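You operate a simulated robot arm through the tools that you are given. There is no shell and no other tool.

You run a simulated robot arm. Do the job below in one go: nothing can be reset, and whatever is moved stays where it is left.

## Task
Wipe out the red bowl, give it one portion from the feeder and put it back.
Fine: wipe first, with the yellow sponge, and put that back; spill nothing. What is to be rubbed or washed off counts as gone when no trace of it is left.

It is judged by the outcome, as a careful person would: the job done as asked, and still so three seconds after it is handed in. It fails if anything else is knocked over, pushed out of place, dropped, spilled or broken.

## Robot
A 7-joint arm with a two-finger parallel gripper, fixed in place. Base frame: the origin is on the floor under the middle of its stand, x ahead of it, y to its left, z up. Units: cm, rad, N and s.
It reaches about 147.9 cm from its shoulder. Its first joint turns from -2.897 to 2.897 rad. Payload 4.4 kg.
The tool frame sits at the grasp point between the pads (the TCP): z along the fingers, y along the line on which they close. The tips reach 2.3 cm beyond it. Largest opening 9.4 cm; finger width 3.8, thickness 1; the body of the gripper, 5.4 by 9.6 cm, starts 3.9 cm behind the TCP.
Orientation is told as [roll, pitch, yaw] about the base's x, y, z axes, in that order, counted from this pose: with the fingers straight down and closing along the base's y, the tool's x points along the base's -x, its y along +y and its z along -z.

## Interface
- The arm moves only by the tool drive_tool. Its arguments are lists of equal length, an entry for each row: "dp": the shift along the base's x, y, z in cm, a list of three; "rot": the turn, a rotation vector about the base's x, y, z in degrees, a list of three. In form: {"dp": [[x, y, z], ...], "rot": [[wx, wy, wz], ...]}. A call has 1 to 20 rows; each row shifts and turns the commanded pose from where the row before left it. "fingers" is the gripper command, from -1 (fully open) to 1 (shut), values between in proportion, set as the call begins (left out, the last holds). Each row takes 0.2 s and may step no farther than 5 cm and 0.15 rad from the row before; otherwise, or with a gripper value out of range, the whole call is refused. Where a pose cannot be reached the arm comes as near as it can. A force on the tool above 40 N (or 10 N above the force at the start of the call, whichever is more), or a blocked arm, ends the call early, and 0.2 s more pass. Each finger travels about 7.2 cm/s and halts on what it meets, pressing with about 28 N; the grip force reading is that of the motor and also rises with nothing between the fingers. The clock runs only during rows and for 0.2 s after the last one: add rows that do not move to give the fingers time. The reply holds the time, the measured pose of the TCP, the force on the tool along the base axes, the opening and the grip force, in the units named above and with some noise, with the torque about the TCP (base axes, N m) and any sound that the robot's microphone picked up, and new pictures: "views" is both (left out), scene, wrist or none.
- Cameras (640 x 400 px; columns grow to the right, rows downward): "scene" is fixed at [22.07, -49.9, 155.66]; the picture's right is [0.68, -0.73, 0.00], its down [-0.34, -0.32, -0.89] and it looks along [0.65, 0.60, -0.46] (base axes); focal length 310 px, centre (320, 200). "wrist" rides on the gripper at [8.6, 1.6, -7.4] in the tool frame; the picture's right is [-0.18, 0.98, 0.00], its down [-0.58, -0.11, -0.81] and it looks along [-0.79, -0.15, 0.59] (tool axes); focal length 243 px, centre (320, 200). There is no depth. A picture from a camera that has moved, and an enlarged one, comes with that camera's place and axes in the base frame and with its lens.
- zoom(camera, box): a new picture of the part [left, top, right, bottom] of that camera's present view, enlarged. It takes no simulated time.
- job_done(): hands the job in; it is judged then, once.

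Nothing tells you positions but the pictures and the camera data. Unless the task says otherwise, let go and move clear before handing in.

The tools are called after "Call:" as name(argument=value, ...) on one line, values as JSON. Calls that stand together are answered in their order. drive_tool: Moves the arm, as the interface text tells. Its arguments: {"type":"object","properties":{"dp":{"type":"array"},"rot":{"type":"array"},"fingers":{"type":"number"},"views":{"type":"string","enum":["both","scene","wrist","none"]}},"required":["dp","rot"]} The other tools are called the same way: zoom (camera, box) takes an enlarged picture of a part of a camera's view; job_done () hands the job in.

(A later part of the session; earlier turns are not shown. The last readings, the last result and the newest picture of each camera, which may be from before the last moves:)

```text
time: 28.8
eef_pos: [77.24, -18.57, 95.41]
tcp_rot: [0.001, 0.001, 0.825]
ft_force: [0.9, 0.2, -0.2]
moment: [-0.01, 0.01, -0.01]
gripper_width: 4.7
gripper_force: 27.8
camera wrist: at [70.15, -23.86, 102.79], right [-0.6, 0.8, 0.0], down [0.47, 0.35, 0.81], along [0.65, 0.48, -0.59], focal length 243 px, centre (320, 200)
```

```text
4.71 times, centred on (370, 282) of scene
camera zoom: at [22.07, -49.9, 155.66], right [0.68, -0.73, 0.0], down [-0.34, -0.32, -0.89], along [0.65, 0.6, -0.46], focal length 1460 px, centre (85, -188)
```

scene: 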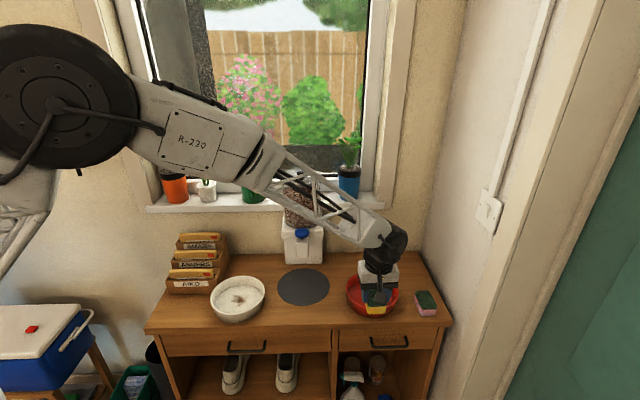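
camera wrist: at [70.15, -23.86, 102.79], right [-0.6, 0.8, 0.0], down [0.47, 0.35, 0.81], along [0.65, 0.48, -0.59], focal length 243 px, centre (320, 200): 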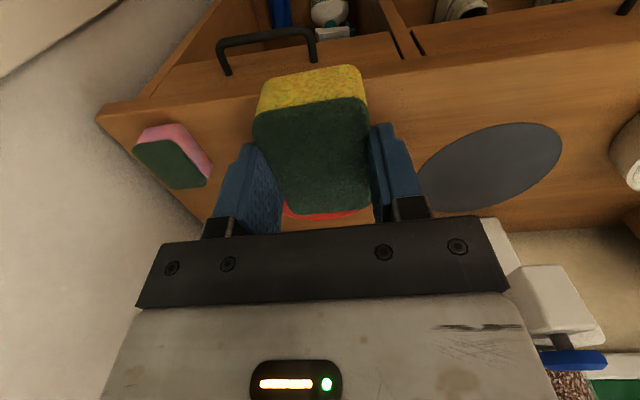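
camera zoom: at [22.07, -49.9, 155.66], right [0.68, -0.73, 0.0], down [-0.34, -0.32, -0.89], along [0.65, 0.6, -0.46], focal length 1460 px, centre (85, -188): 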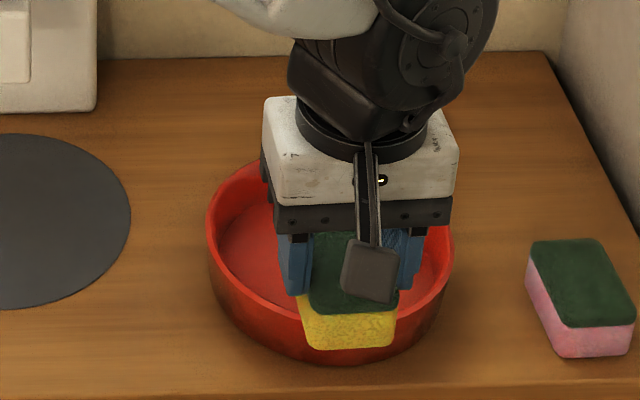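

Both views are blocked by the gripper, so I'll move it left to see the bowl.

Call:
drive_tool(dp=[[-3, 2.5, 1], [-3, 2.5, 1], [-3, 2.5, 1], [-3, 2.5, 1], [-3, 2.5, 1], [0, 0, 0]], rot=[[0, 0, 0], [0, 0, 0], [0, 0, 0], [0, 0, 0], [0, 0, 0], [0, 0, 0]])

Call:
zoom(camera="wrist", box=[0, 0, 320, 200])

Call:
zoom(camera="scene", box=[330, 260, 410, 325])

```text
time: 30.2
eef_pos: [62.27, -6.05, 100.37]
tcp_rot: [-0.001, 0.001, 0.826]
ft_force: [0.0, -0.2, -0.5]
moment: [-0.05, -0.01, 0.05]
gripper_width: 4.71
gripper_force: 28.2
camera wrist: at [55.19, -11.33, 107.77], right [-0.6, 0.8, 0.0], down [0.47, 0.35, 0.81], along [0.65, 0.48, -0.59], focal length 243 px, centre (320, 200)
```

scene: 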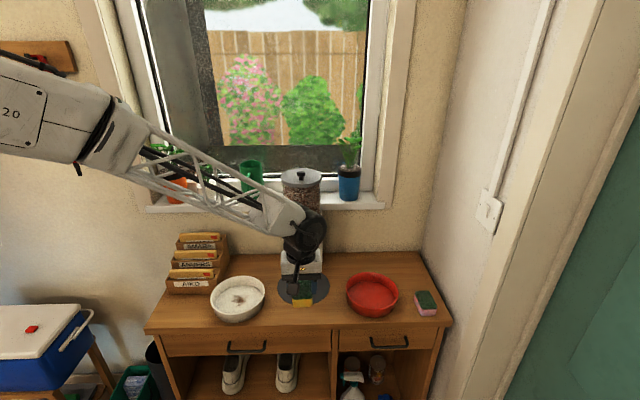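
wrist: 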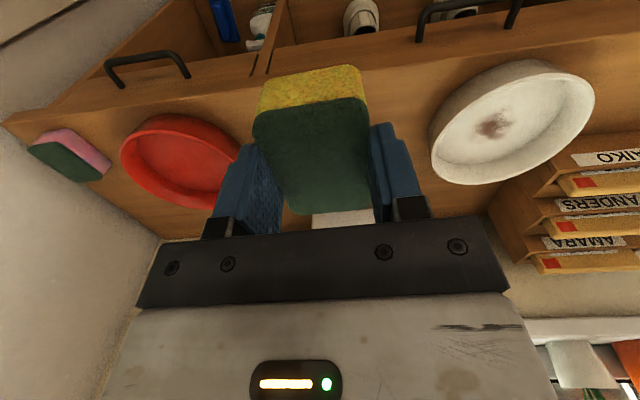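

```text
2.00 times, centred on (160, 100) of wrist
camera zoom: at [55.19, -11.33, 107.77], right [-0.6, 0.8, 0.0], down [0.47, 0.35, 0.81], along [0.65, 0.48, -0.59], focal length 485 px, centre (640, 400)
```

zoom: 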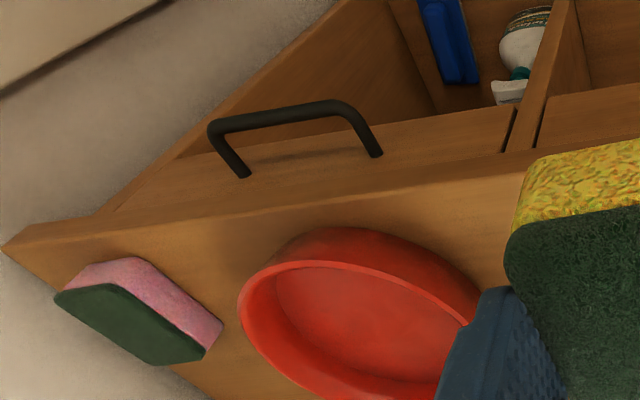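

```text
6.15 times, centred on (370, 292) of scene
camera zoom: at [22.07, -49.9, 155.66], right [0.68, -0.73, 0.0], down [-0.34, -0.32, -0.89], along [0.65, 0.6, -0.46], focal length 1909 px, centre (12, -369)
```

zoom: 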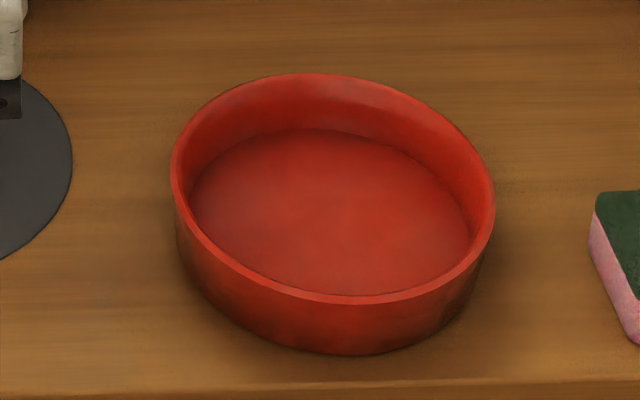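

The stain appears to be gone from the bowl floor. I'll zoom tighter to check for faint traces.

Call:
zoom(camera="scene", box=[348, 272, 396, 302])

Call:
zoom(camera="wrist", box=[110, 100, 250, 210])

```text
13.33 times, centred on (372, 287) of scene
camera zoom: at [22.07, -49.9, 155.66], right [0.68, -0.73, 0.0], down [-0.34, -0.32, -0.89], along [0.65, 0.6, -0.46], focal length 4135 px, centre (-373, -960)
```

zoom: 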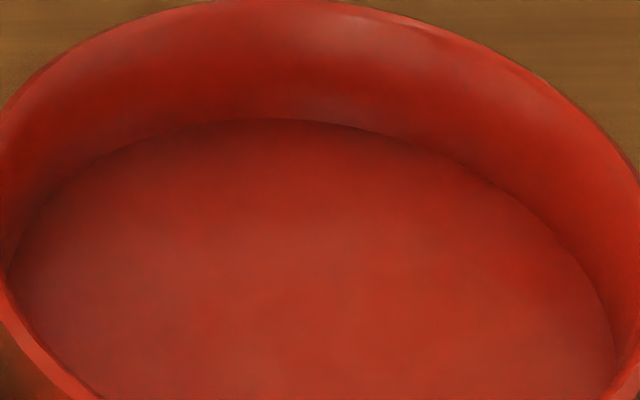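

```text
3.64 times, centred on (180, 155) of wrist
camera zoom: at [55.19, -11.33, 107.77], right [-0.6, 0.8, 0.0], down [0.47, 0.35, 0.81], along [0.65, 0.48, -0.59], focal length 882 px, centre (829, 364)
```

zoom: 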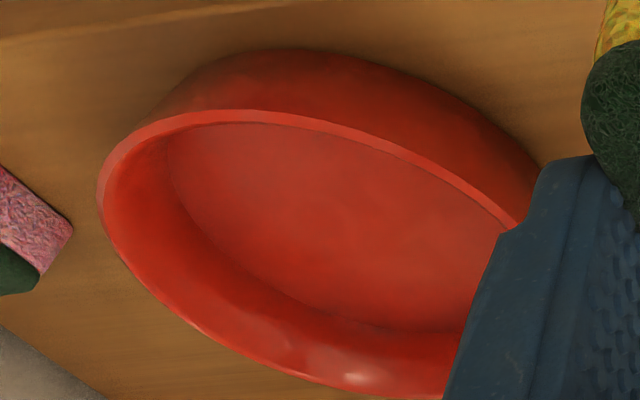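

The bowl looks clean in both views. For certainty I'll make a second light pass over the middle of the floor, with the bowl centre now at about (87.6,-11).

Call:
drive_tool(dp=[[4.2, -0.8, -0.5], [4.2, -0.8, -0.5], [4.2, -0.8, -1], [4.2, -0.8, -1], [4.2, -0.8, -1], [4.2, -0.9, -1], [0, 0, -2.5], [0, 0, -2.5], [0, 0, -2.5], [0, 0, -1.5], [0, 0, 0]], rot=[[0, 0, 0], [0, 0, 0], [0, 0, 0], [0, 0, 0], [0, 0, 0], [0, 0, 0], [0, 0, 0], [0, 0, 0], [0, 0, 0], [0, 0, 0], [0, 0, 0]], views="wrist")

Call:
zoom(camera="scene", box=[320, 240, 420, 325])

```text
time: 32.6
eef_pos: [87.57, -11.05, 86.33]
tcp_rot: [0.002, -0.002, 0.829]
ft_force: [-0.1, 0.1, -1.0]
moment: [-0.04, -0.02, -0.02]
gripper_width: 4.71
gripper_force: 27.6
camera wrist: at [80.58, -16.22, 93.83], right [-0.6, 0.8, 0.0], down [0.47, 0.35, 0.81], along [0.65, 0.48, -0.59], focal length 243 px, centre (320, 200)
```

wrist: 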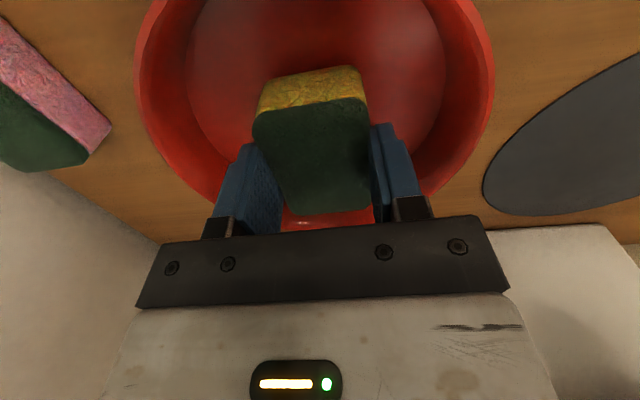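

```text
4.71 times, centred on (370, 282) of scene
camera zoom: at [22.07, -49.9, 155.66], right [0.68, -0.73, 0.0], down [-0.34, -0.32, -0.89], along [0.65, 0.6, -0.46], focal length 1460 px, centre (85, -188)
```

zoom: 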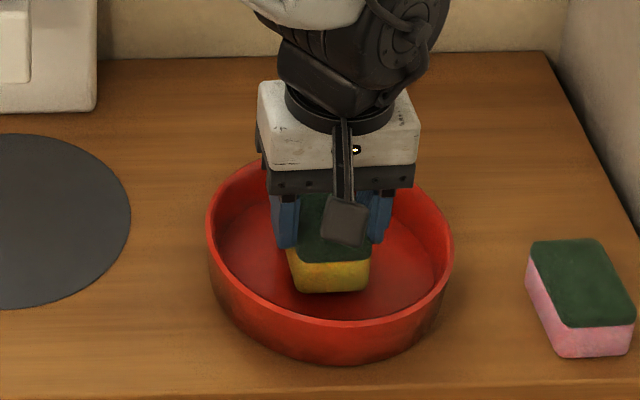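

The sponge is centred above the floor again. I'm stepping down to light contact.

Call:
drive_tool(dp=[[0, 0, -0.5], [0, 0, -0.4], [0, 0, 0]], rot=[[0, 0, 0], [0, 0, 0], [0, 0, 0]], views="none")

Call:
drive_tool(dp=[[0, 0, -0.05], [0, 0, 0]], rot=[[0, 0, 0], [0, 0, 0]], views="none")

Call:
drive_tool(dp=[[0, 0, -0.04], [0, 0, 0]], rot=[[0, 0, 0], [0, 0, 0]], views="none")

```text
time: 33.4
eef_pos: [87.67, -10.99, 85.57]
tcp_rot: [-0.001, 0.0, 0.823]
ft_force: [-0.6, -0.5, 1.1]
moment: [0.01, 0.02, 0.01]
gripper_width: 4.68
gripper_force: 29.0
```

```text
time: 34.0
eef_pos: [87.64, -11.0, 85.34]
tcp_rot: [0.0, -0.001, 0.825]
ft_force: [0.0, 0.2, 0.0]
moment: [0.04, 0.04, 0.01]
gripper_width: 4.72
gripper_force: 28.2
```

```text
time: 34.6
eef_pos: [87.59, -11.07, 85.49]
tcp_rot: [0.001, -0.001, 0.826]
ft_force: [-0.3, -0.5, 0.8]
moment: [0.01, 0.03, -0.01]
gripper_width: 4.71
gripper_force: 27.9
```

Call:
drive_tool(dp=[[0, 0, -0.05], [0, 0, 0]], rot=[[0, 0, 0], [0, 0, 0]], views="none")

Call:
drive_tool(dp=[[0, 0, -0.04], [0, 0, 0]], rot=[[0, 0, 0], [0, 0, 0]], views="none")

```text
time: 35.2
eef_pos: [87.58, -11.03, 85.33]
tcp_rot: [-0.001, -0.001, 0.825]
ft_force: [1.0, -0.1, 1.6]
moment: [0.02, 0.0, 0.01]
gripper_width: 4.72
gripper_force: 27.9
```

```text
time: 35.8
eef_pos: [87.62, -11.04, 85.46]
tcp_rot: [0.0, 0.0, 0.827]
ft_force: [-0.1, -0.3, 3.8]
moment: [0.0, 0.0, 0.05]
gripper_width: 4.7
gripper_force: 28.3
```

Contact is light at about 3–4 N. I'm rubbing in both directions over the centre.

Call:
drive_tool(dp=[[0.4, 0.37, 0], [0.4, 0.37, 0], [0.4, 0.37, 0], [-0.4, -0.37, 0], [-0.4, -0.37, 0], [-0.4, -0.37, 0], [-0.4, -0.37, 0], [-0.4, -0.37, 0], [-0.4, -0.37, 0], [0.4, 0.37, 0], [0.4, 0.37, 0], [0.4, 0.37, 0], [0.45, -0.48, 0], [0.45, -0.48, 0], [0.45, -0.48, 0], [-0.45, 0.48, 0], [-0.45, 0.48, 0], [-0.45, 0.48, 0], [-0.45, 0.48, 0], [-0.45, 0.48, 0]], rot=[[0, 0, 0], [0, 0, 0], [0, 0, 0], [0, 0, 0], [0, 0, 0], [0, 0, 0], [0, 0, 0], [0, 0, 0], [0, 0, 0], [0, 0, 0], [0, 0, 0], [0, 0, 0], [0, 0, 0], [0, 0, 0], [0, 0, 0], [0, 0, 0], [0, 0, 0], [0, 0, 0], [0, 0, 0], [0, 0, 0]], views="none")

Call:
zoom(camera="scene", box=[320, 240, 420, 325])

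```text
time: 40.0
eef_pos: [86.7, -10.01, 85.3]
tcp_rot: [-0.001, 0.001, 0.826]
ft_force: [1.5, 0.0, 1.3]
moment: [0.0, -0.03, 0.01]
gripper_width: 4.71
gripper_force: 28.0
```

```text
4.71 times, centred on (370, 282) of scene
camera zoom: at [22.07, -49.9, 155.66], right [0.68, -0.73, 0.0], down [-0.34, -0.32, -0.89], along [0.65, 0.6, -0.46], focal length 1460 px, centre (85, -188)
```

zoom: 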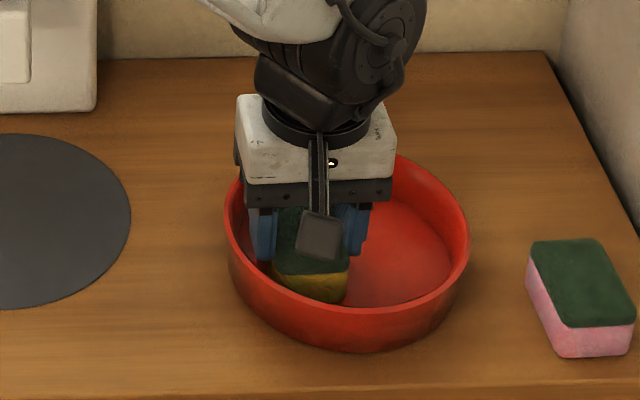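

The second pass is done, and the bowl drifted a little but I'll reposition it when I carry it. Now I'll lift out and take the sponge back to its place at (43.9,27.5).

Call:
drive_tool(dp=[[0, 0, 1.5], [0, 0, 3], [0, 0, 4], [0, 0, 4.2], [-3.3, 1.9, 0.5], [-3.3, 1.9, 0.5], [-3.3, 1.9, 0.5], [-3.3, 1.9, 0.5], [-3.3, 1.9, 0], [-3.3, 1.9, 0], [-3.3, 1.8, 0], [-3.3, 1.8, 0], [-2.3, 3.2, 0], [-2.3, 3.2, 0], [-2.3, 3.2, 0], [-2.3, 3.2, 0], [-2.3, 3.2, 0], [-2.3, 3.2, 0], [-2.3, 3.2, 0], [0, 0, 0]], rot=[[0, 0, 0], [0, 0, 0], [0, 0, 0], [0, 0, 0], [0, 0, 0], [0, 0, 0], [0, 0, 0], [0, 0, 0], [0, 0, 0], [0, 0, 0], [0, 0, 0], [0, 0, 0], [0, 0, 0], [0, 0, 0], [0, 0, 0], [0, 0, 0], [0, 0, 0], [0, 0, 0], [0, 0, 0], [0, 0, 0]])

Call:
zoom(camera="scene", box=[330, 255, 420, 325])

Call:
zoom(camera="scene", box=[140, 230, 260, 330])

```text
time: 44.2
eef_pos: [44.16, 27.62, 99.93]
tcp_rot: [-0.001, 0.0, 0.825]
ft_force: [-0.1, 0.2, -0.2]
moment: [0.0, -0.02, 0.01]
gripper_width: 4.69
gripper_force: 27.8
camera wrist: at [37.08, 22.38, 107.45], right [-0.6, 0.8, 0.0], down [0.47, 0.35, 0.81], along [0.65, 0.48, -0.59], focal length 243 px, centre (320, 200)
```

scene: 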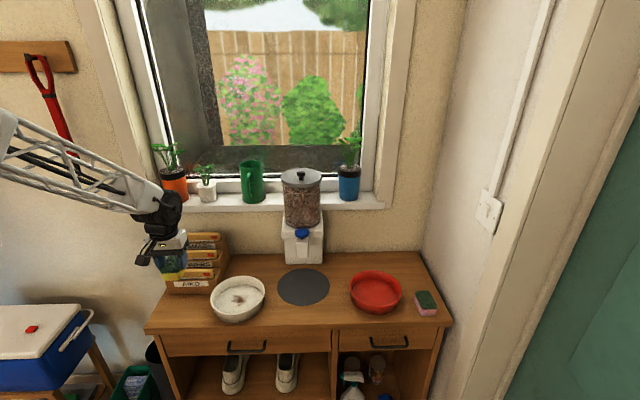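
wrist: 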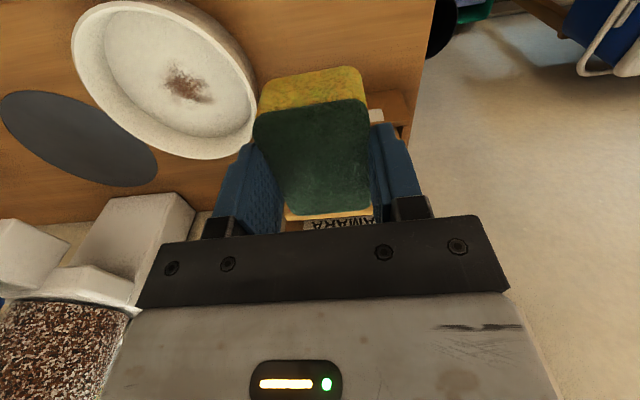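

```text
5.71 times, centred on (375, 290) of scene
camera zoom: at [22.07, -49.9, 155.66], right [0.68, -0.73, 0.0], down [-0.34, -0.32, -0.89], along [0.65, 0.6, -0.46], focal length 1772 px, centre (6, -314)
```

zoom: 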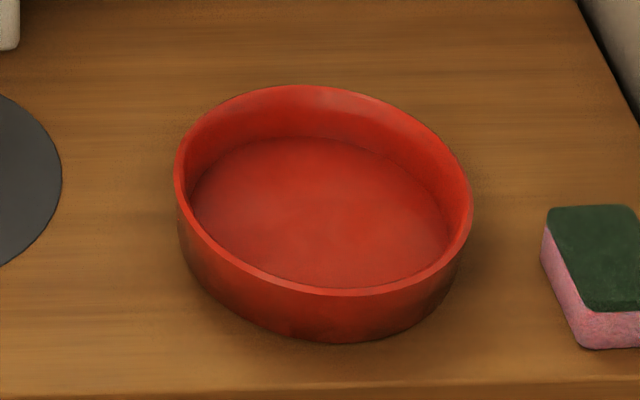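

```text
4.00 times, centred on (200, 280) of scene
camera zoom: at [22.07, -49.9, 155.66], right [0.68, -0.73, 0.0], down [-0.34, -0.32, -0.89], along [0.65, 0.6, -0.46], focal length 1241 px, centre (800, -120)
```

zoom: 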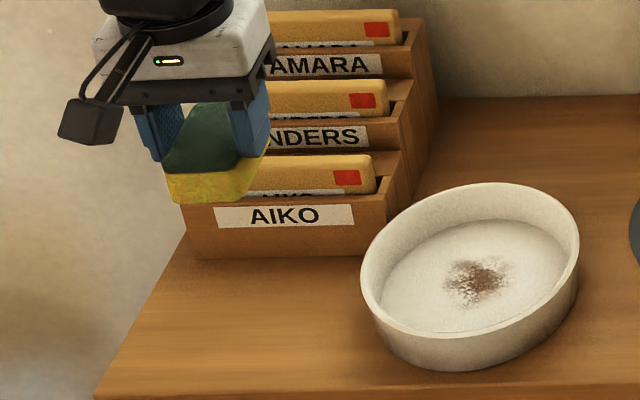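

The bowl is clean. I'll lower the sponge back onto its spot.

Call:
drive_tool(dp=[[-0.25, -0.15, -3], [0, 0, -3], [0, 0, -3], [0, 0, -3], [0, 0, -2], [0, 0, -0.9], [0, 0, 0]], rot=[[0, 0, 0], [0, 0, 0], [0, 0, 0], [0, 0, 0], [0, 0, 0], [0, 0, 0], [0, 0, 0]], views="scene")

Call:
zoom(camera="scene", box=[140, 250, 240, 330])

```text
time: 45.8
eef_pos: [44.05, 27.28, 85.18]
tcp_rot: [0.0, 0.0, 0.825]
ft_force: [0.2, -0.2, 0.3]
moment: [0.01, 0.02, 0.01]
gripper_width: 4.68
gripper_force: 28.3
```

scene: 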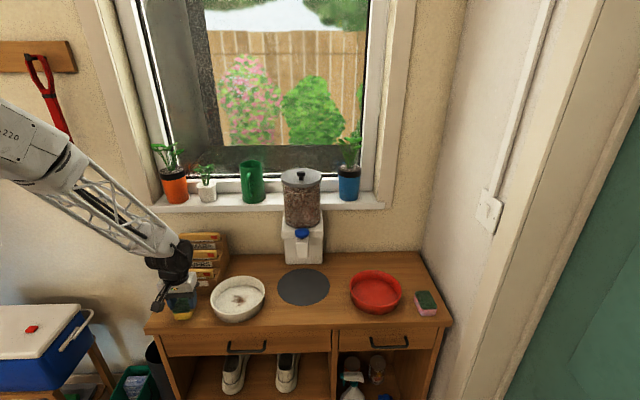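

```text
5.00 times, centred on (190, 290) of scene
camera zoom: at [22.07, -49.9, 155.66], right [0.68, -0.73, 0.0], down [-0.34, -0.32, -0.89], along [0.65, 0.6, -0.46], focal length 1551 px, centre (970, -250)
```

zoom: 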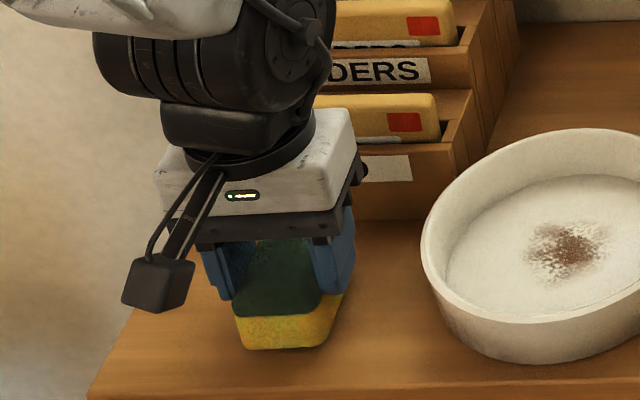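

The sponge is about half a centimetre above the table. I'm setting it down in small steps.

Call:
drive_tool(dp=[[-0.1, 0.05, -0.2], [0, 0, -0.15], [0, 0, 0]], rot=[[0, 0, 0], [0, 0, 0], [0, 0, 0]], views="none")

Call:
drive_tool(dp=[[0, 0, -0.1], [0, 0, 0]], rot=[[0, 0, 0], [0, 0, 0]], views="none")

Call:
drive_tool(dp=[[0, 0, -0.06], [0, 0, 0]], rot=[[0, 0, 0], [0, 0, 0]], views="none")

Call:
zoom(camera="scene", box=[140, 250, 240, 330])

```text
time: 46.6
eef_pos: [43.85, 27.42, 84.72]
tcp_rot: [0.002, 0.0, 0.826]
ft_force: [0.9, 0.0, 0.0]
moment: [0.03, 0.0, 0.01]
gripper_width: 4.71
gripper_force: 28.0
```

```text
time: 47.2
eef_pos: [43.91, 27.14, 84.78]
tcp_rot: [0.0, 0.001, 0.827]
ft_force: [-0.1, -0.1, -0.4]
moment: [-0.04, 0.01, 0.02]
gripper_width: 4.72
gripper_force: 28.6
```

```text
time: 47.8
eef_pos: [43.85, 27.34, 84.67]
tcp_rot: [-0.001, 0.001, 0.826]
ft_force: [0.2, -0.1, -0.3]
moment: [0.01, 0.0, -0.04]
gripper_width: 4.69
gripper_force: 28.0
```

```text
5.00 times, centred on (190, 290) of scene
camera zoom: at [22.07, -49.9, 155.66], right [0.68, -0.73, 0.0], down [-0.34, -0.32, -0.89], along [0.65, 0.6, -0.46], focal length 1551 px, centre (970, -250)
```

zoom: 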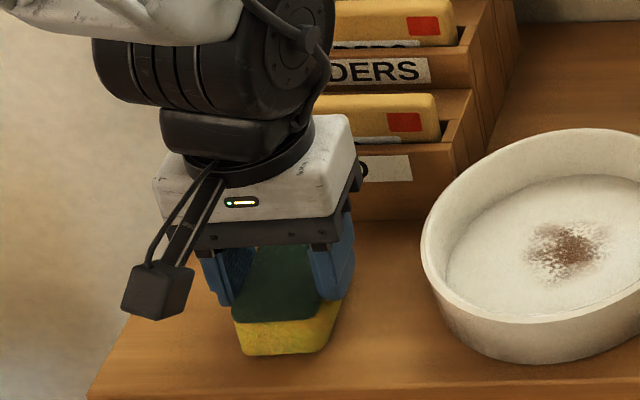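

Call:
drive_tool(dp=[[0, 0.1, -0.06], [0, 0, 0]], rot=[[0, 0, 0], [0, 0, 0]], views="none")

Call:
drive_tool(dp=[[0, 0, -0.05], [0, 0, 0]], rot=[[0, 0, 0], [0, 0, 0]], views="none")

Call:
drive_tool(dp=[[0, 0, -0.04], [0, 0, 0]], rot=[[0, 0, 0], [0, 0, 0]], views="none")

Call:
zoom(camera="scene", box=[140, 250, 240, 330])

```text
time: 48.4
eef_pos: [43.84, 27.41, 84.61]
tcp_rot: [0.0, 0.0, 0.826]
ft_force: [-0.6, -0.3, 0.8]
moment: [0.01, 0.01, 0.03]
gripper_width: 4.68
gripper_force: 27.6
```

```text
time: 49.0
eef_pos: [43.81, 27.39, 84.51]
tcp_rot: [-0.001, 0.0, 0.825]
ft_force: [0.0, 0.2, -0.8]
moment: [0.0, 0.01, -0.03]
gripper_width: 4.68
gripper_force: 28.0
```

```text
time: 49.6
eef_pos: [43.9, 27.45, 84.55]
tcp_rot: [0.001, 0.0, 0.825]
ft_force: [0.3, -0.8, -0.6]
moment: [0.01, 0.03, 0.03]
gripper_width: 4.72
gripper_force: 28.3
```

```text
5.00 times, centred on (190, 290) of scene
camera zoom: at [22.07, -49.9, 155.66], right [0.68, -0.73, 0.0], down [-0.34, -0.32, -0.89], along [0.65, 0.6, -0.46], focal length 1551 px, centre (970, -250)
```

zoom: 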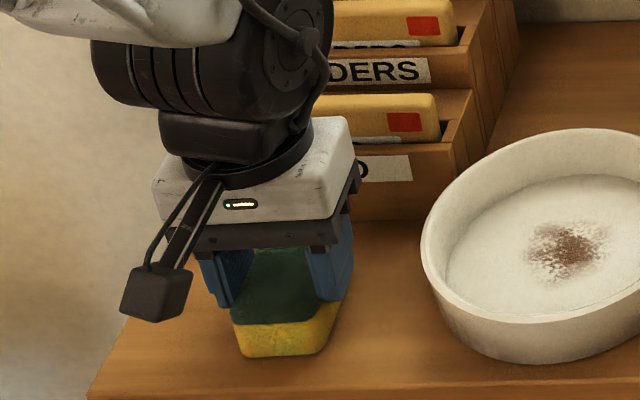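

Call:
drive_tool(dp=[[0, 0, -0.05], [0, 0, 0]], rot=[[0, 0, 0], [0, 0, 0]], views="none")

Call:
drive_tool(dp=[[0, 0, -0.05], [0, 0, 0]], rot=[[0, 0, 0], [0, 0, 0]], views="none")

```text
time: 50.2
eef_pos: [43.86, 27.51, 84.4]
tcp_rot: [0.0, 0.0, 0.825]
ft_force: [-0.2, -0.4, -0.7]
moment: [0.02, -0.01, 0.0]
gripper_width: 4.72
gripper_force: 28.1
```

```text
time: 50.8
eef_pos: [43.82, 27.38, 84.38]
tcp_rot: [0.001, -0.002, 0.826]
ft_force: [-0.1, -0.3, -0.2]
moment: [0.03, 0.02, 0.02]
gripper_width: 4.72
gripper_force: 27.7
```

Call:
drive_tool(dp=[[0, 0, -0.06], [0, 0, 0]], rot=[[0, 0, 0], [0, 0, 0]], views="none")

Call:
drive_tool(dp=[[0, 0, -0.06], [0, 0, 0]], rot=[[0, 0, 0], [0, 0, 0]], views="none")

Call:
zoom(camera="scene", box=[160, 280, 220, 328])

```text
time: 51.4
eef_pos: [43.83, 27.4, 84.28]
tcp_rot: [-0.001, 0.0, 0.825]
ft_force: [0.0, 0.1, 1.4]
moment: [0.0, 0.0, 0.02]
gripper_width: 4.7
gripper_force: 28.0
```

```text
time: 52.0
eef_pos: [43.81, 27.5, 84.29]
tcp_rot: [0.001, -0.001, 0.825]
ft_force: [-0.6, -0.6, 10.2]
moment: [-0.01, -0.01, -0.02]
gripper_width: 4.68
gripper_force: 27.8
```

```text
8.33 times, centred on (190, 304) of scene
camera zoom: at [22.07, -49.9, 155.66], right [0.68, -0.73, 0.0], down [-0.34, -0.32, -0.89], along [0.65, 0.6, -0.46], focal length 2585 px, centre (1403, -667)
```

zoom: 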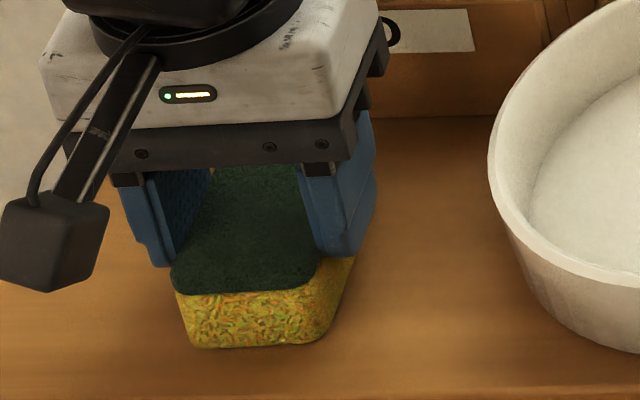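

The sponge is firmly on the table. I'm opening the fingers moderately and lifting away.

Call:
drive_tool(dp=[[0, 0, 0], [0, 0, 0], [0, 0, 0], [0, 0, 1], [0, 0, 2], [0, 0, 3], [0, 0, 4], [0, 0, 4], [0, 0, 4], [0, 0, 0]], rot=[[0, 0, 0], [0, 0, 0], [0, 0, 0], [0, 0, 0], [0, 0, 0], [0, 0, 0], [0, 0, 0], [0, 0, 0], [0, 0, 0], [0, 0, 0]], fingers=-0.55)

Call:
zoom(camera="scene", box=[140, 250, 240, 330])

```text
time: 54.2
eef_pos: [43.76, 27.35, 102.26]
tcp_rot: [0.0, -0.001, 0.825]
ft_force: [0.6, 0.2, -0.5]
moment: [0.01, -0.02, 0.01]
gripper_width: 7.28
gripper_force: 0.1
camera wrist: at [36.72, 22.15, 109.67], right [-0.6, 0.8, 0.0], down [0.47, 0.35, 0.81], along [0.65, 0.48, -0.59], focal length 243 px, centre (320, 200)
```

scene: 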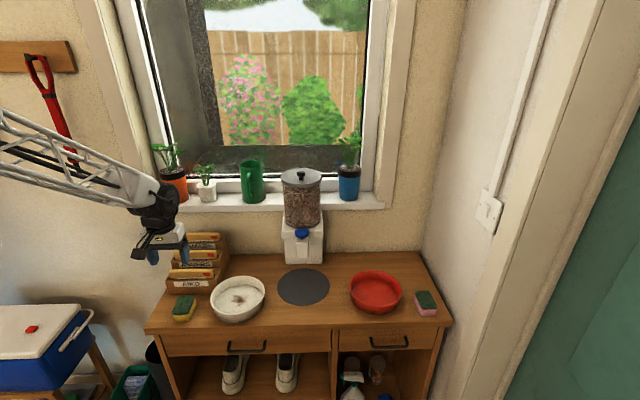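
wrist: 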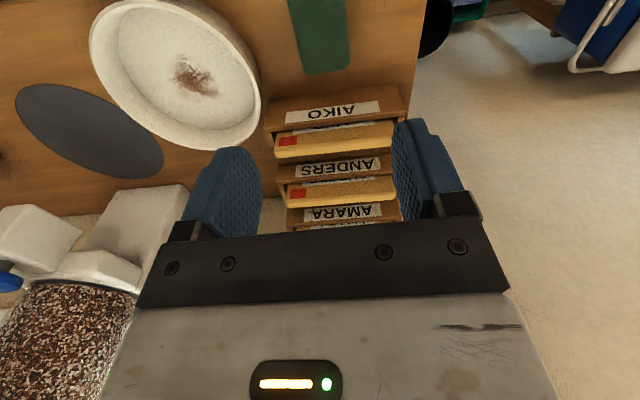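

```text
5.00 times, centred on (190, 290) of scene
camera zoom: at [22.07, -49.9, 155.66], right [0.68, -0.73, 0.0], down [-0.34, -0.32, -0.89], along [0.65, 0.6, -0.46], focal length 1551 px, centre (970, -250)
```

zoom: 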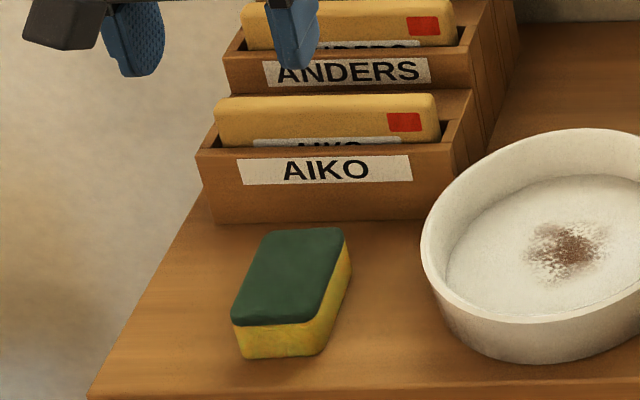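

The sponge is back where it was. Next I'll go to the red bowl with the gripper turned to close front-to-back, so I can grip the bowl's front rim while keeping the hand clear of the feeder.

Call:
drive_tool(dp=[[2.3, -3.4, 1], [2.3, -3.4, 1], [2.3, -3.4, 1], [2.3, -3.4, 1], [2.3, -3.4, 0], [2.3, -3.4, 0], [2.3, -3.4, 0], [2.9, -2.6, 0], [2.9, -2.6, 0], [2.9, -2.6, 0], [2.9, -2.6, 0], [2.9, -2.6, 0], [2.9, -2.6, 0], [2.9, -2.6, 0], [2.9, -2.6, 0], [0, 0, 0]], rot=[[0, 0, -6.3], [0, 0, -6.3], [0, 0, -6.3], [0, 0, -6.3], [0, 0, -6.3], [0, 0, -6.3], [0, 0, -6.3], [0, 0, -6.3], [0, 0, -6.3], [0, 0, -6.3], [0, 0, -6.3], [0, 0, -6.3], [0, 0, -6.3], [0, 0, -6.3], [0, 0, -6.1], [0, 0, 0]], fingers=-0.2)

Call:
zoom(camera="wrist", box=[140, 0, 520, 240])

```text
time: 57.6
eef_pos: [83.1, -17.0, 106.4]
tcp_rot: [0.0, 0.001, -0.821]
ft_force: [0.2, -0.5, -1.0]
moment: [-0.01, -0.01, 0.01]
gripper_width: 5.64
gripper_force: 0.0
camera wrist: at [78.39, -9.57, 113.82], right [0.84, 0.54, 0.0], down [0.32, -0.5, 0.81], along [0.43, -0.68, -0.59], focal length 243 px, centre (320, 200)
```

scene: 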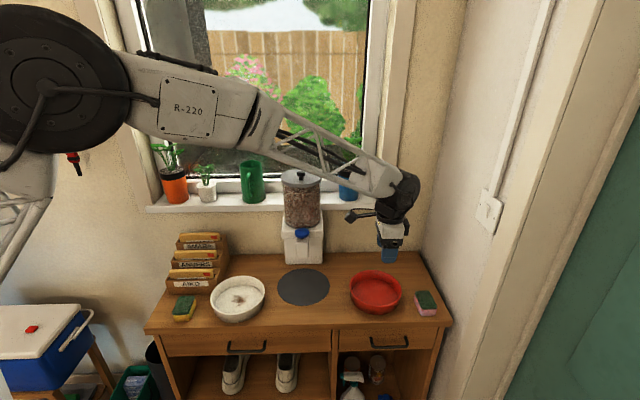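
wrist: 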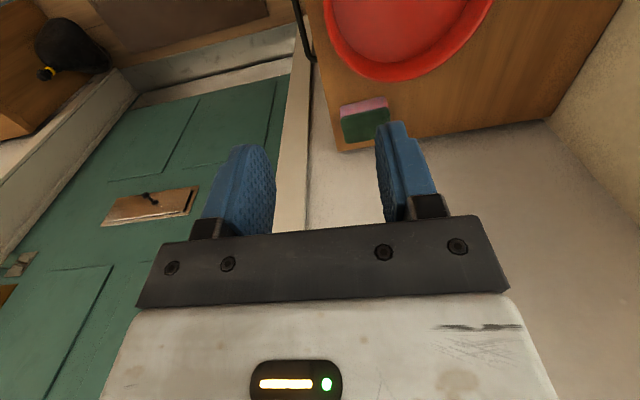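

```text
1.67 times, centred on (330, 120) of wrist
camera zoom: at [78.39, -9.57, 113.82], right [0.84, 0.54, 0.0], down [0.32, -0.5, 0.81], along [0.43, -0.68, -0.59], focal length 404 px, centre (303, 333)
```

zoom: 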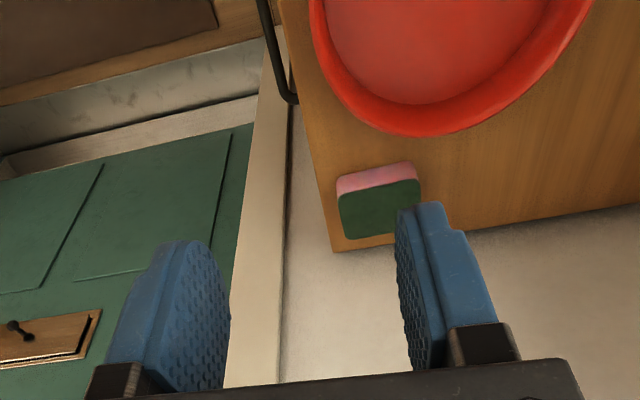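

I see the bowl and the pink sponge beyond it. I'll lower further above the front rim to refine the alignment.

Call:
drive_tool(dp=[[0, 0, -4], [0, 0, -4], [0, 0, -4], [0, 0, 0]], rot=[[0, 0, 0], [0, 0, 0], [0, 0, 0], [0, 0, 0]])

Call:
zoom(camera="wrist", box=[200, 0, 580, 240])

Call:
zoom(camera="scene", box=[330, 230, 450, 330])

```text
time: 58.6
eef_pos: [83.29, -17.29, 94.25]
tcp_rot: [0.0, -0.001, -0.82]
ft_force: [0.2, -0.4, 0.3]
moment: [0.01, 0.03, 0.03]
gripper_width: 5.62
gripper_force: 0.1
camera wrist: at [78.46, -9.78, 101.69], right [0.84, 0.54, 0.0], down [0.32, -0.5, 0.81], along [0.43, -0.68, -0.59], focal length 243 px, centre (320, 200)
```

scene: 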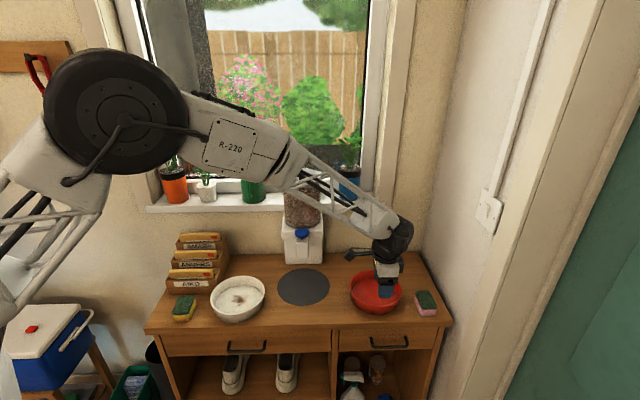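
wrist: 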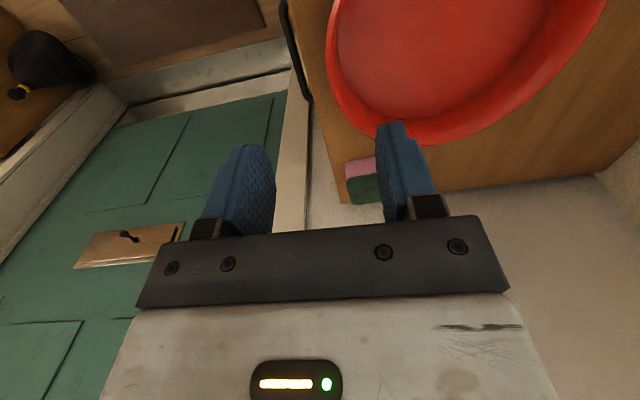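

```text
1.67 times, centred on (390, 120) of wrist
camera zoom: at [78.46, -9.78, 101.69], right [0.84, 0.54, 0.0], down [0.32, -0.5, 0.81], along [0.43, -0.68, -0.59], focal length 404 px, centre (203, 333)
```

zoom: 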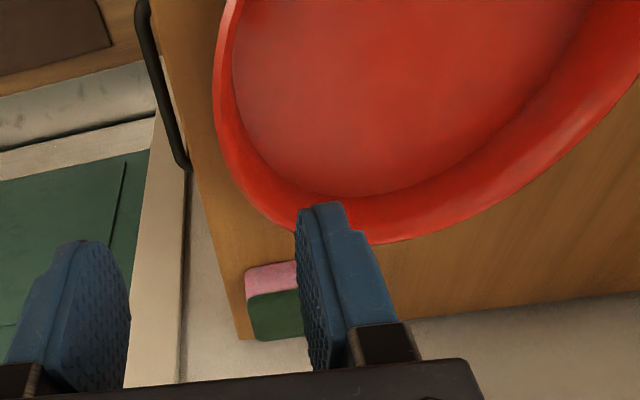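

```text
4.00 times, centred on (390, 280) of scene
camera zoom: at [22.07, -49.9, 155.66], right [0.68, -0.73, 0.0], down [-0.34, -0.32, -0.89], along [0.65, 0.6, -0.46], focal length 1241 px, centre (40, -120)
```

zoom: 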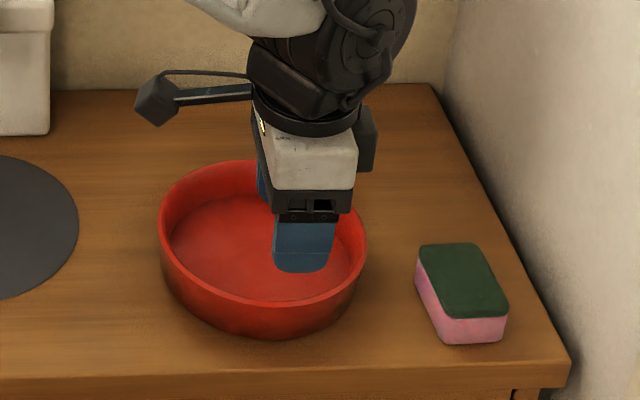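

The bowl centre is at about (89.1,-11). I'll tilt the hand 8° to match the flared wall, shift over the front rim and descend so the fingers straddle it.

Call:
drive_tool(dp=[[0.2, 0.75, 0], [0, 0, -2.5], [0, 0, -2.5], [0, 0, -1.5], [0, 0, 0]], rot=[[2.73, -2.92, 0], [2.73, -2.92, 0], [0, 0, 0], [0, 0, 0], [0, 0, 0]])

Call:
zoom(camera="wrist", box=[200, 0, 580, 240])

Call:
zoom(camera="scene", box=[330, 250, 430, 325])

```text
time: 59.8
eef_pos: [83.31, -16.46, 87.78]
tcp_rot: [0.139, -0.001, -0.82]
ft_force: [-0.3, 0.3, -0.4]
moment: [-0.05, 0.04, 0.01]
gripper_width: 5.63
gripper_force: 0.1
camera wrist: at [77.76, -9.73, 95.34], right [0.84, 0.53, 0.14], down [0.24, -0.58, 0.78], along [0.49, -0.62, -0.61], focal length 243 px, centre (320, 200)
```

scene: 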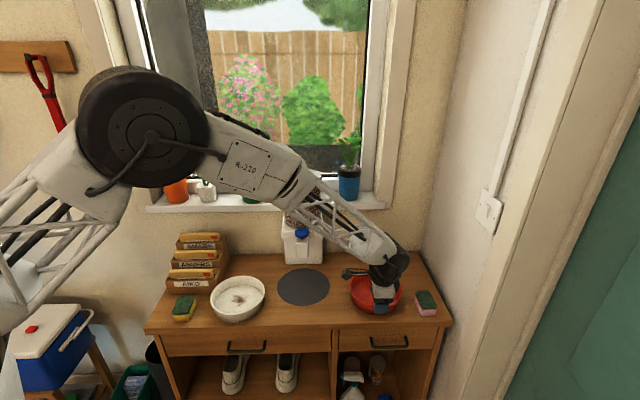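
wrist: 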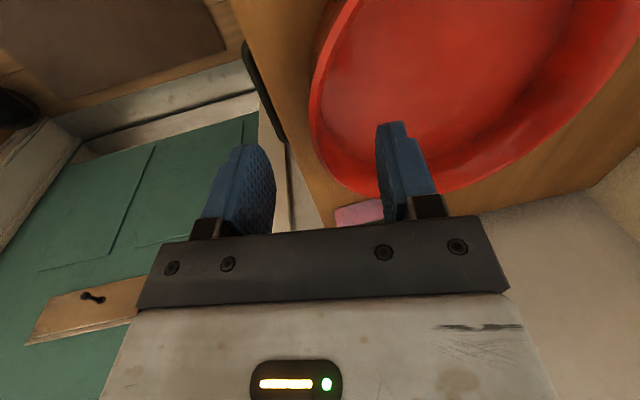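

```text
1.67 times, centred on (390, 120) of wrist
camera zoom: at [77.76, -9.73, 95.34], right [0.84, 0.53, 0.14], down [0.24, -0.58, 0.78], along [0.49, -0.62, -0.61], focal length 404 px, centre (203, 333)
```

zoom: 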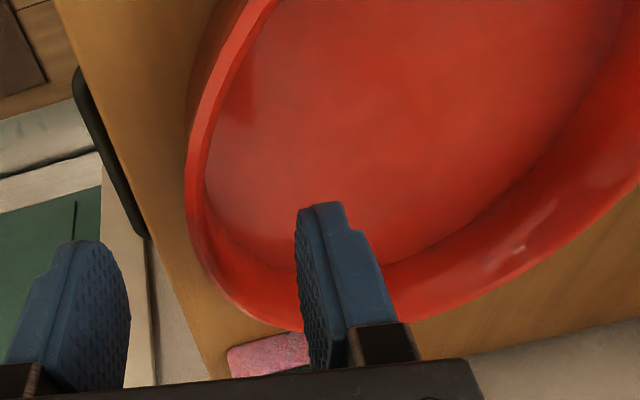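

```text
5.33 times, centred on (380, 288) of scene
camera zoom: at [22.07, -49.9, 155.66], right [0.68, -0.73, 0.0], down [-0.34, -0.32, -0.89], along [0.65, 0.6, -0.46], focal length 1654 px, centre (0, -267)
```

zoom: 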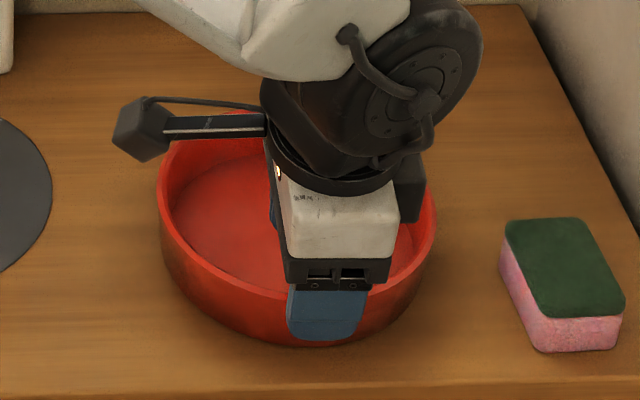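

The fingers straddle the front wall and are aligned. I'm going down to rim depth.

Call:
drive_tool(dp=[[0, 0, -1], [0, 0, -1], [0, 0, 0]], rot=[[0, 0, 0], [0, 0, 0], [0, 0, 0]])

Call:
zoom(camera="wrist", box=[200, 0, 580, 240])

Call:
zoom(camera="scene", box=[330, 250, 430, 325])

```text
time: 60.6
eef_pos: [83.29, -16.47, 85.67]
tcp_rot: [0.14, -0.001, -0.822]
ft_force: [0.8, 0.0, -0.2]
moment: [-0.01, 0.0, 0.0]
gripper_width: 5.66
gripper_force: 0.1
camera wrist: at [77.79, -9.71, 93.29], right [0.84, 0.53, 0.14], down [0.24, -0.58, 0.78], along [0.49, -0.62, -0.61], focal length 243 px, centre (320, 200)
```

scene: 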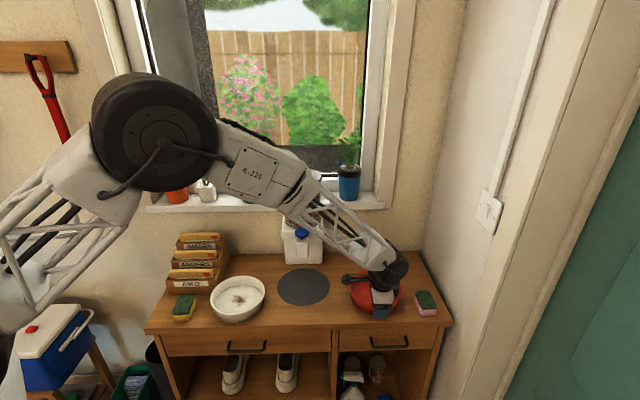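
wrist: 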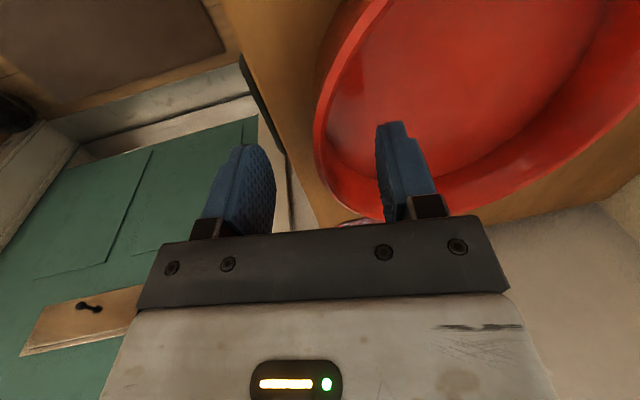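

```text
1.67 times, centred on (390, 120) of wrist
camera zoom: at [77.79, -9.71, 93.29], right [0.84, 0.53, 0.14], down [0.24, -0.58, 0.78], along [0.49, -0.62, -0.61], focal length 404 px, centre (203, 333)
```

zoom: 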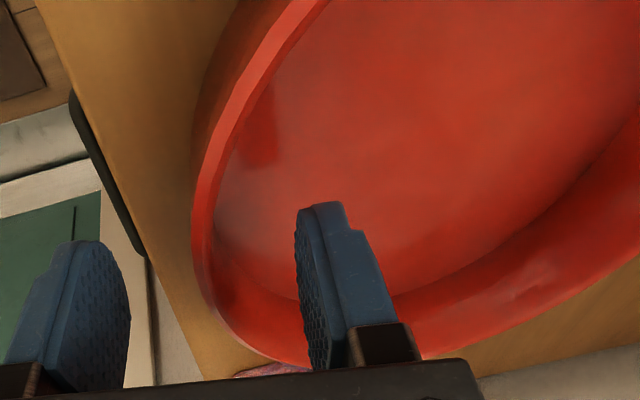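

```text
5.33 times, centred on (380, 288) of scene
camera zoom: at [22.07, -49.9, 155.66], right [0.68, -0.73, 0.0], down [-0.34, -0.32, -0.89], along [0.65, 0.6, -0.46], focal length 1654 px, centre (0, -267)
```

zoom: 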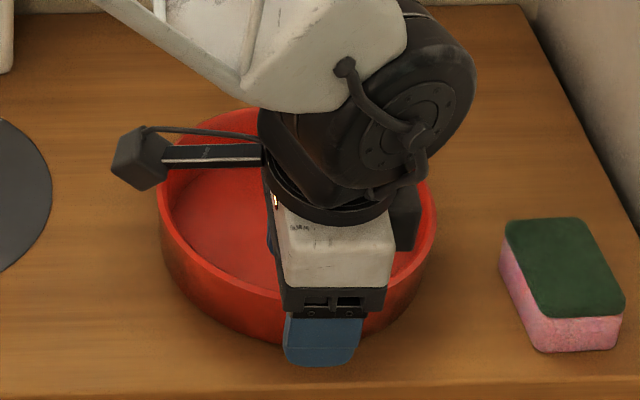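

The depth is good and the wall lies between the pads. I'm closing on the rim.

Call:
drive_tool(dp=[[0, 0, 0], [0, 0, 0], [0, 0, 0], [0, 0, 0], [0, 0, 0]], rot=[[0, 0, 0], [0, 0, 0], [0, 0, 0], [0, 0, 0], [0, 0, 0]], fingers=1)

Call:
zoom(camera="scene", box=[330, 250, 430, 325])

Call:
zoom(camera="wrist", box=[200, 0, 580, 240])

```text
time: 61.8
eef_pos: [83.33, -16.4, 85.77]
tcp_rot: [0.14, 0.001, -0.821]
ft_force: [-0.1, 1.5, 2.4]
moment: [0.07, 0.36, 0.01]
gripper_width: 1.36
gripper_force: 28.5
camera wrist: at [77.78, -9.7, 93.3], right [0.84, 0.53, 0.14], down [0.24, -0.58, 0.78], along [0.49, -0.62, -0.61], focal length 243 px, centre (320, 200)
```

scene: 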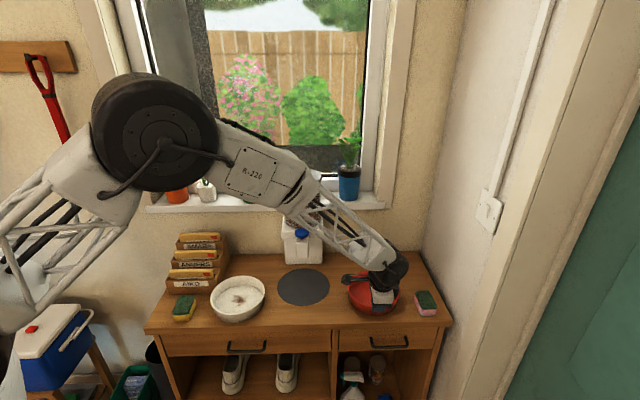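
wrist: 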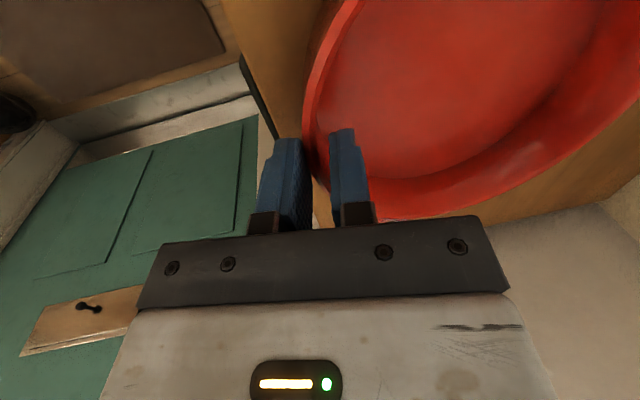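

```text
5.33 times, centred on (380, 288) of scene
camera zoom: at [22.07, -49.9, 155.66], right [0.68, -0.73, 0.0], down [-0.34, -0.32, -0.89], along [0.65, 0.6, -0.46], focal length 1654 px, centre (0, -267)
```

zoom: 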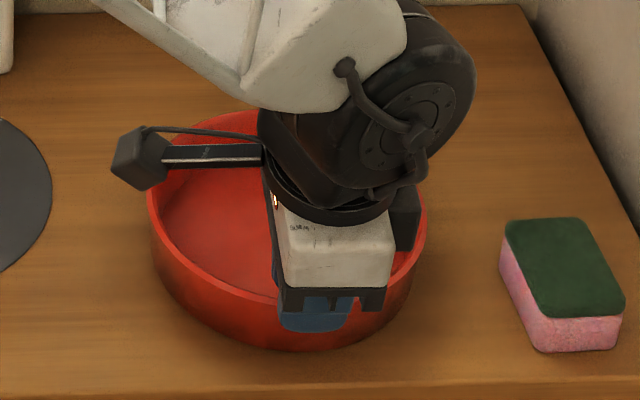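

```text
1.67 times, centred on (390, 120) of wrist
camera zoom: at [77.78, -9.7, 93.3], right [0.84, 0.53, 0.14], down [0.24, -0.58, 0.78], along [0.49, -0.62, -0.61], focal length 404 px, centre (203, 333)
```

zoom: 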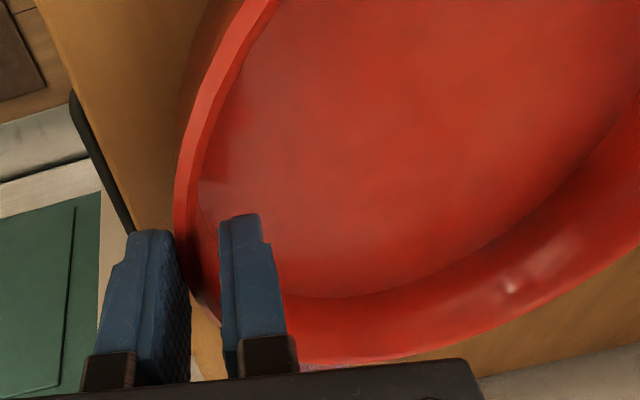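

The bowl rim is gripped at a width of 1.36. I'll try a small lift to check that it holds level.

Call:
drive_tool(dp=[[0, 0, 0.3], [0, 0, 0.4], [0, 0, 0]], rot=[[0, 0, 0], [0, 0, 0], [0, 0, 0]], views="scene")

Call:
zoom(camera="scene", box=[330, 250, 430, 325])

```text
time: 62.6
eef_pos: [83.23, -16.42, 86.42]
tcp_rot: [0.14, 0.0, -0.821]
ft_force: [0.3, -0.2, -4.3]
moment: [-0.22, 0.26, 0.01]
gripper_width: 1.39
gripper_force: 28.0
```

scene: 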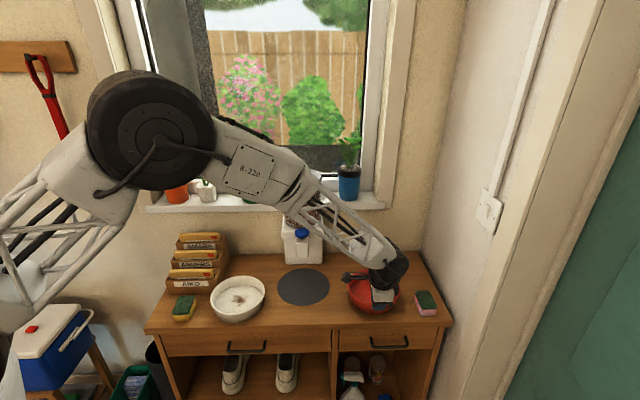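

```text
5.33 times, centred on (380, 288) of scene
camera zoom: at [22.07, -49.9, 155.66], right [0.68, -0.73, 0.0], down [-0.34, -0.32, -0.89], along [0.65, 0.6, -0.46], focal length 1654 px, centre (0, -267)
```

zoom: 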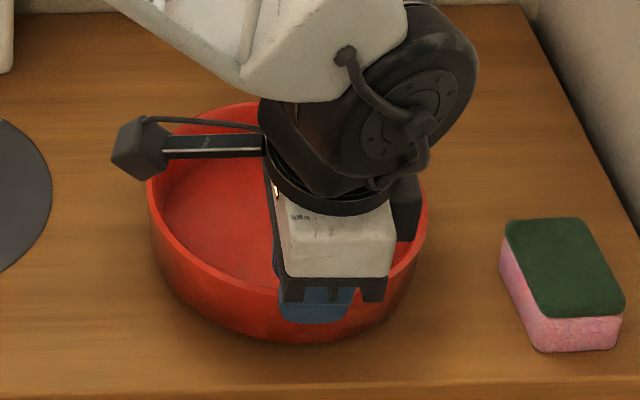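

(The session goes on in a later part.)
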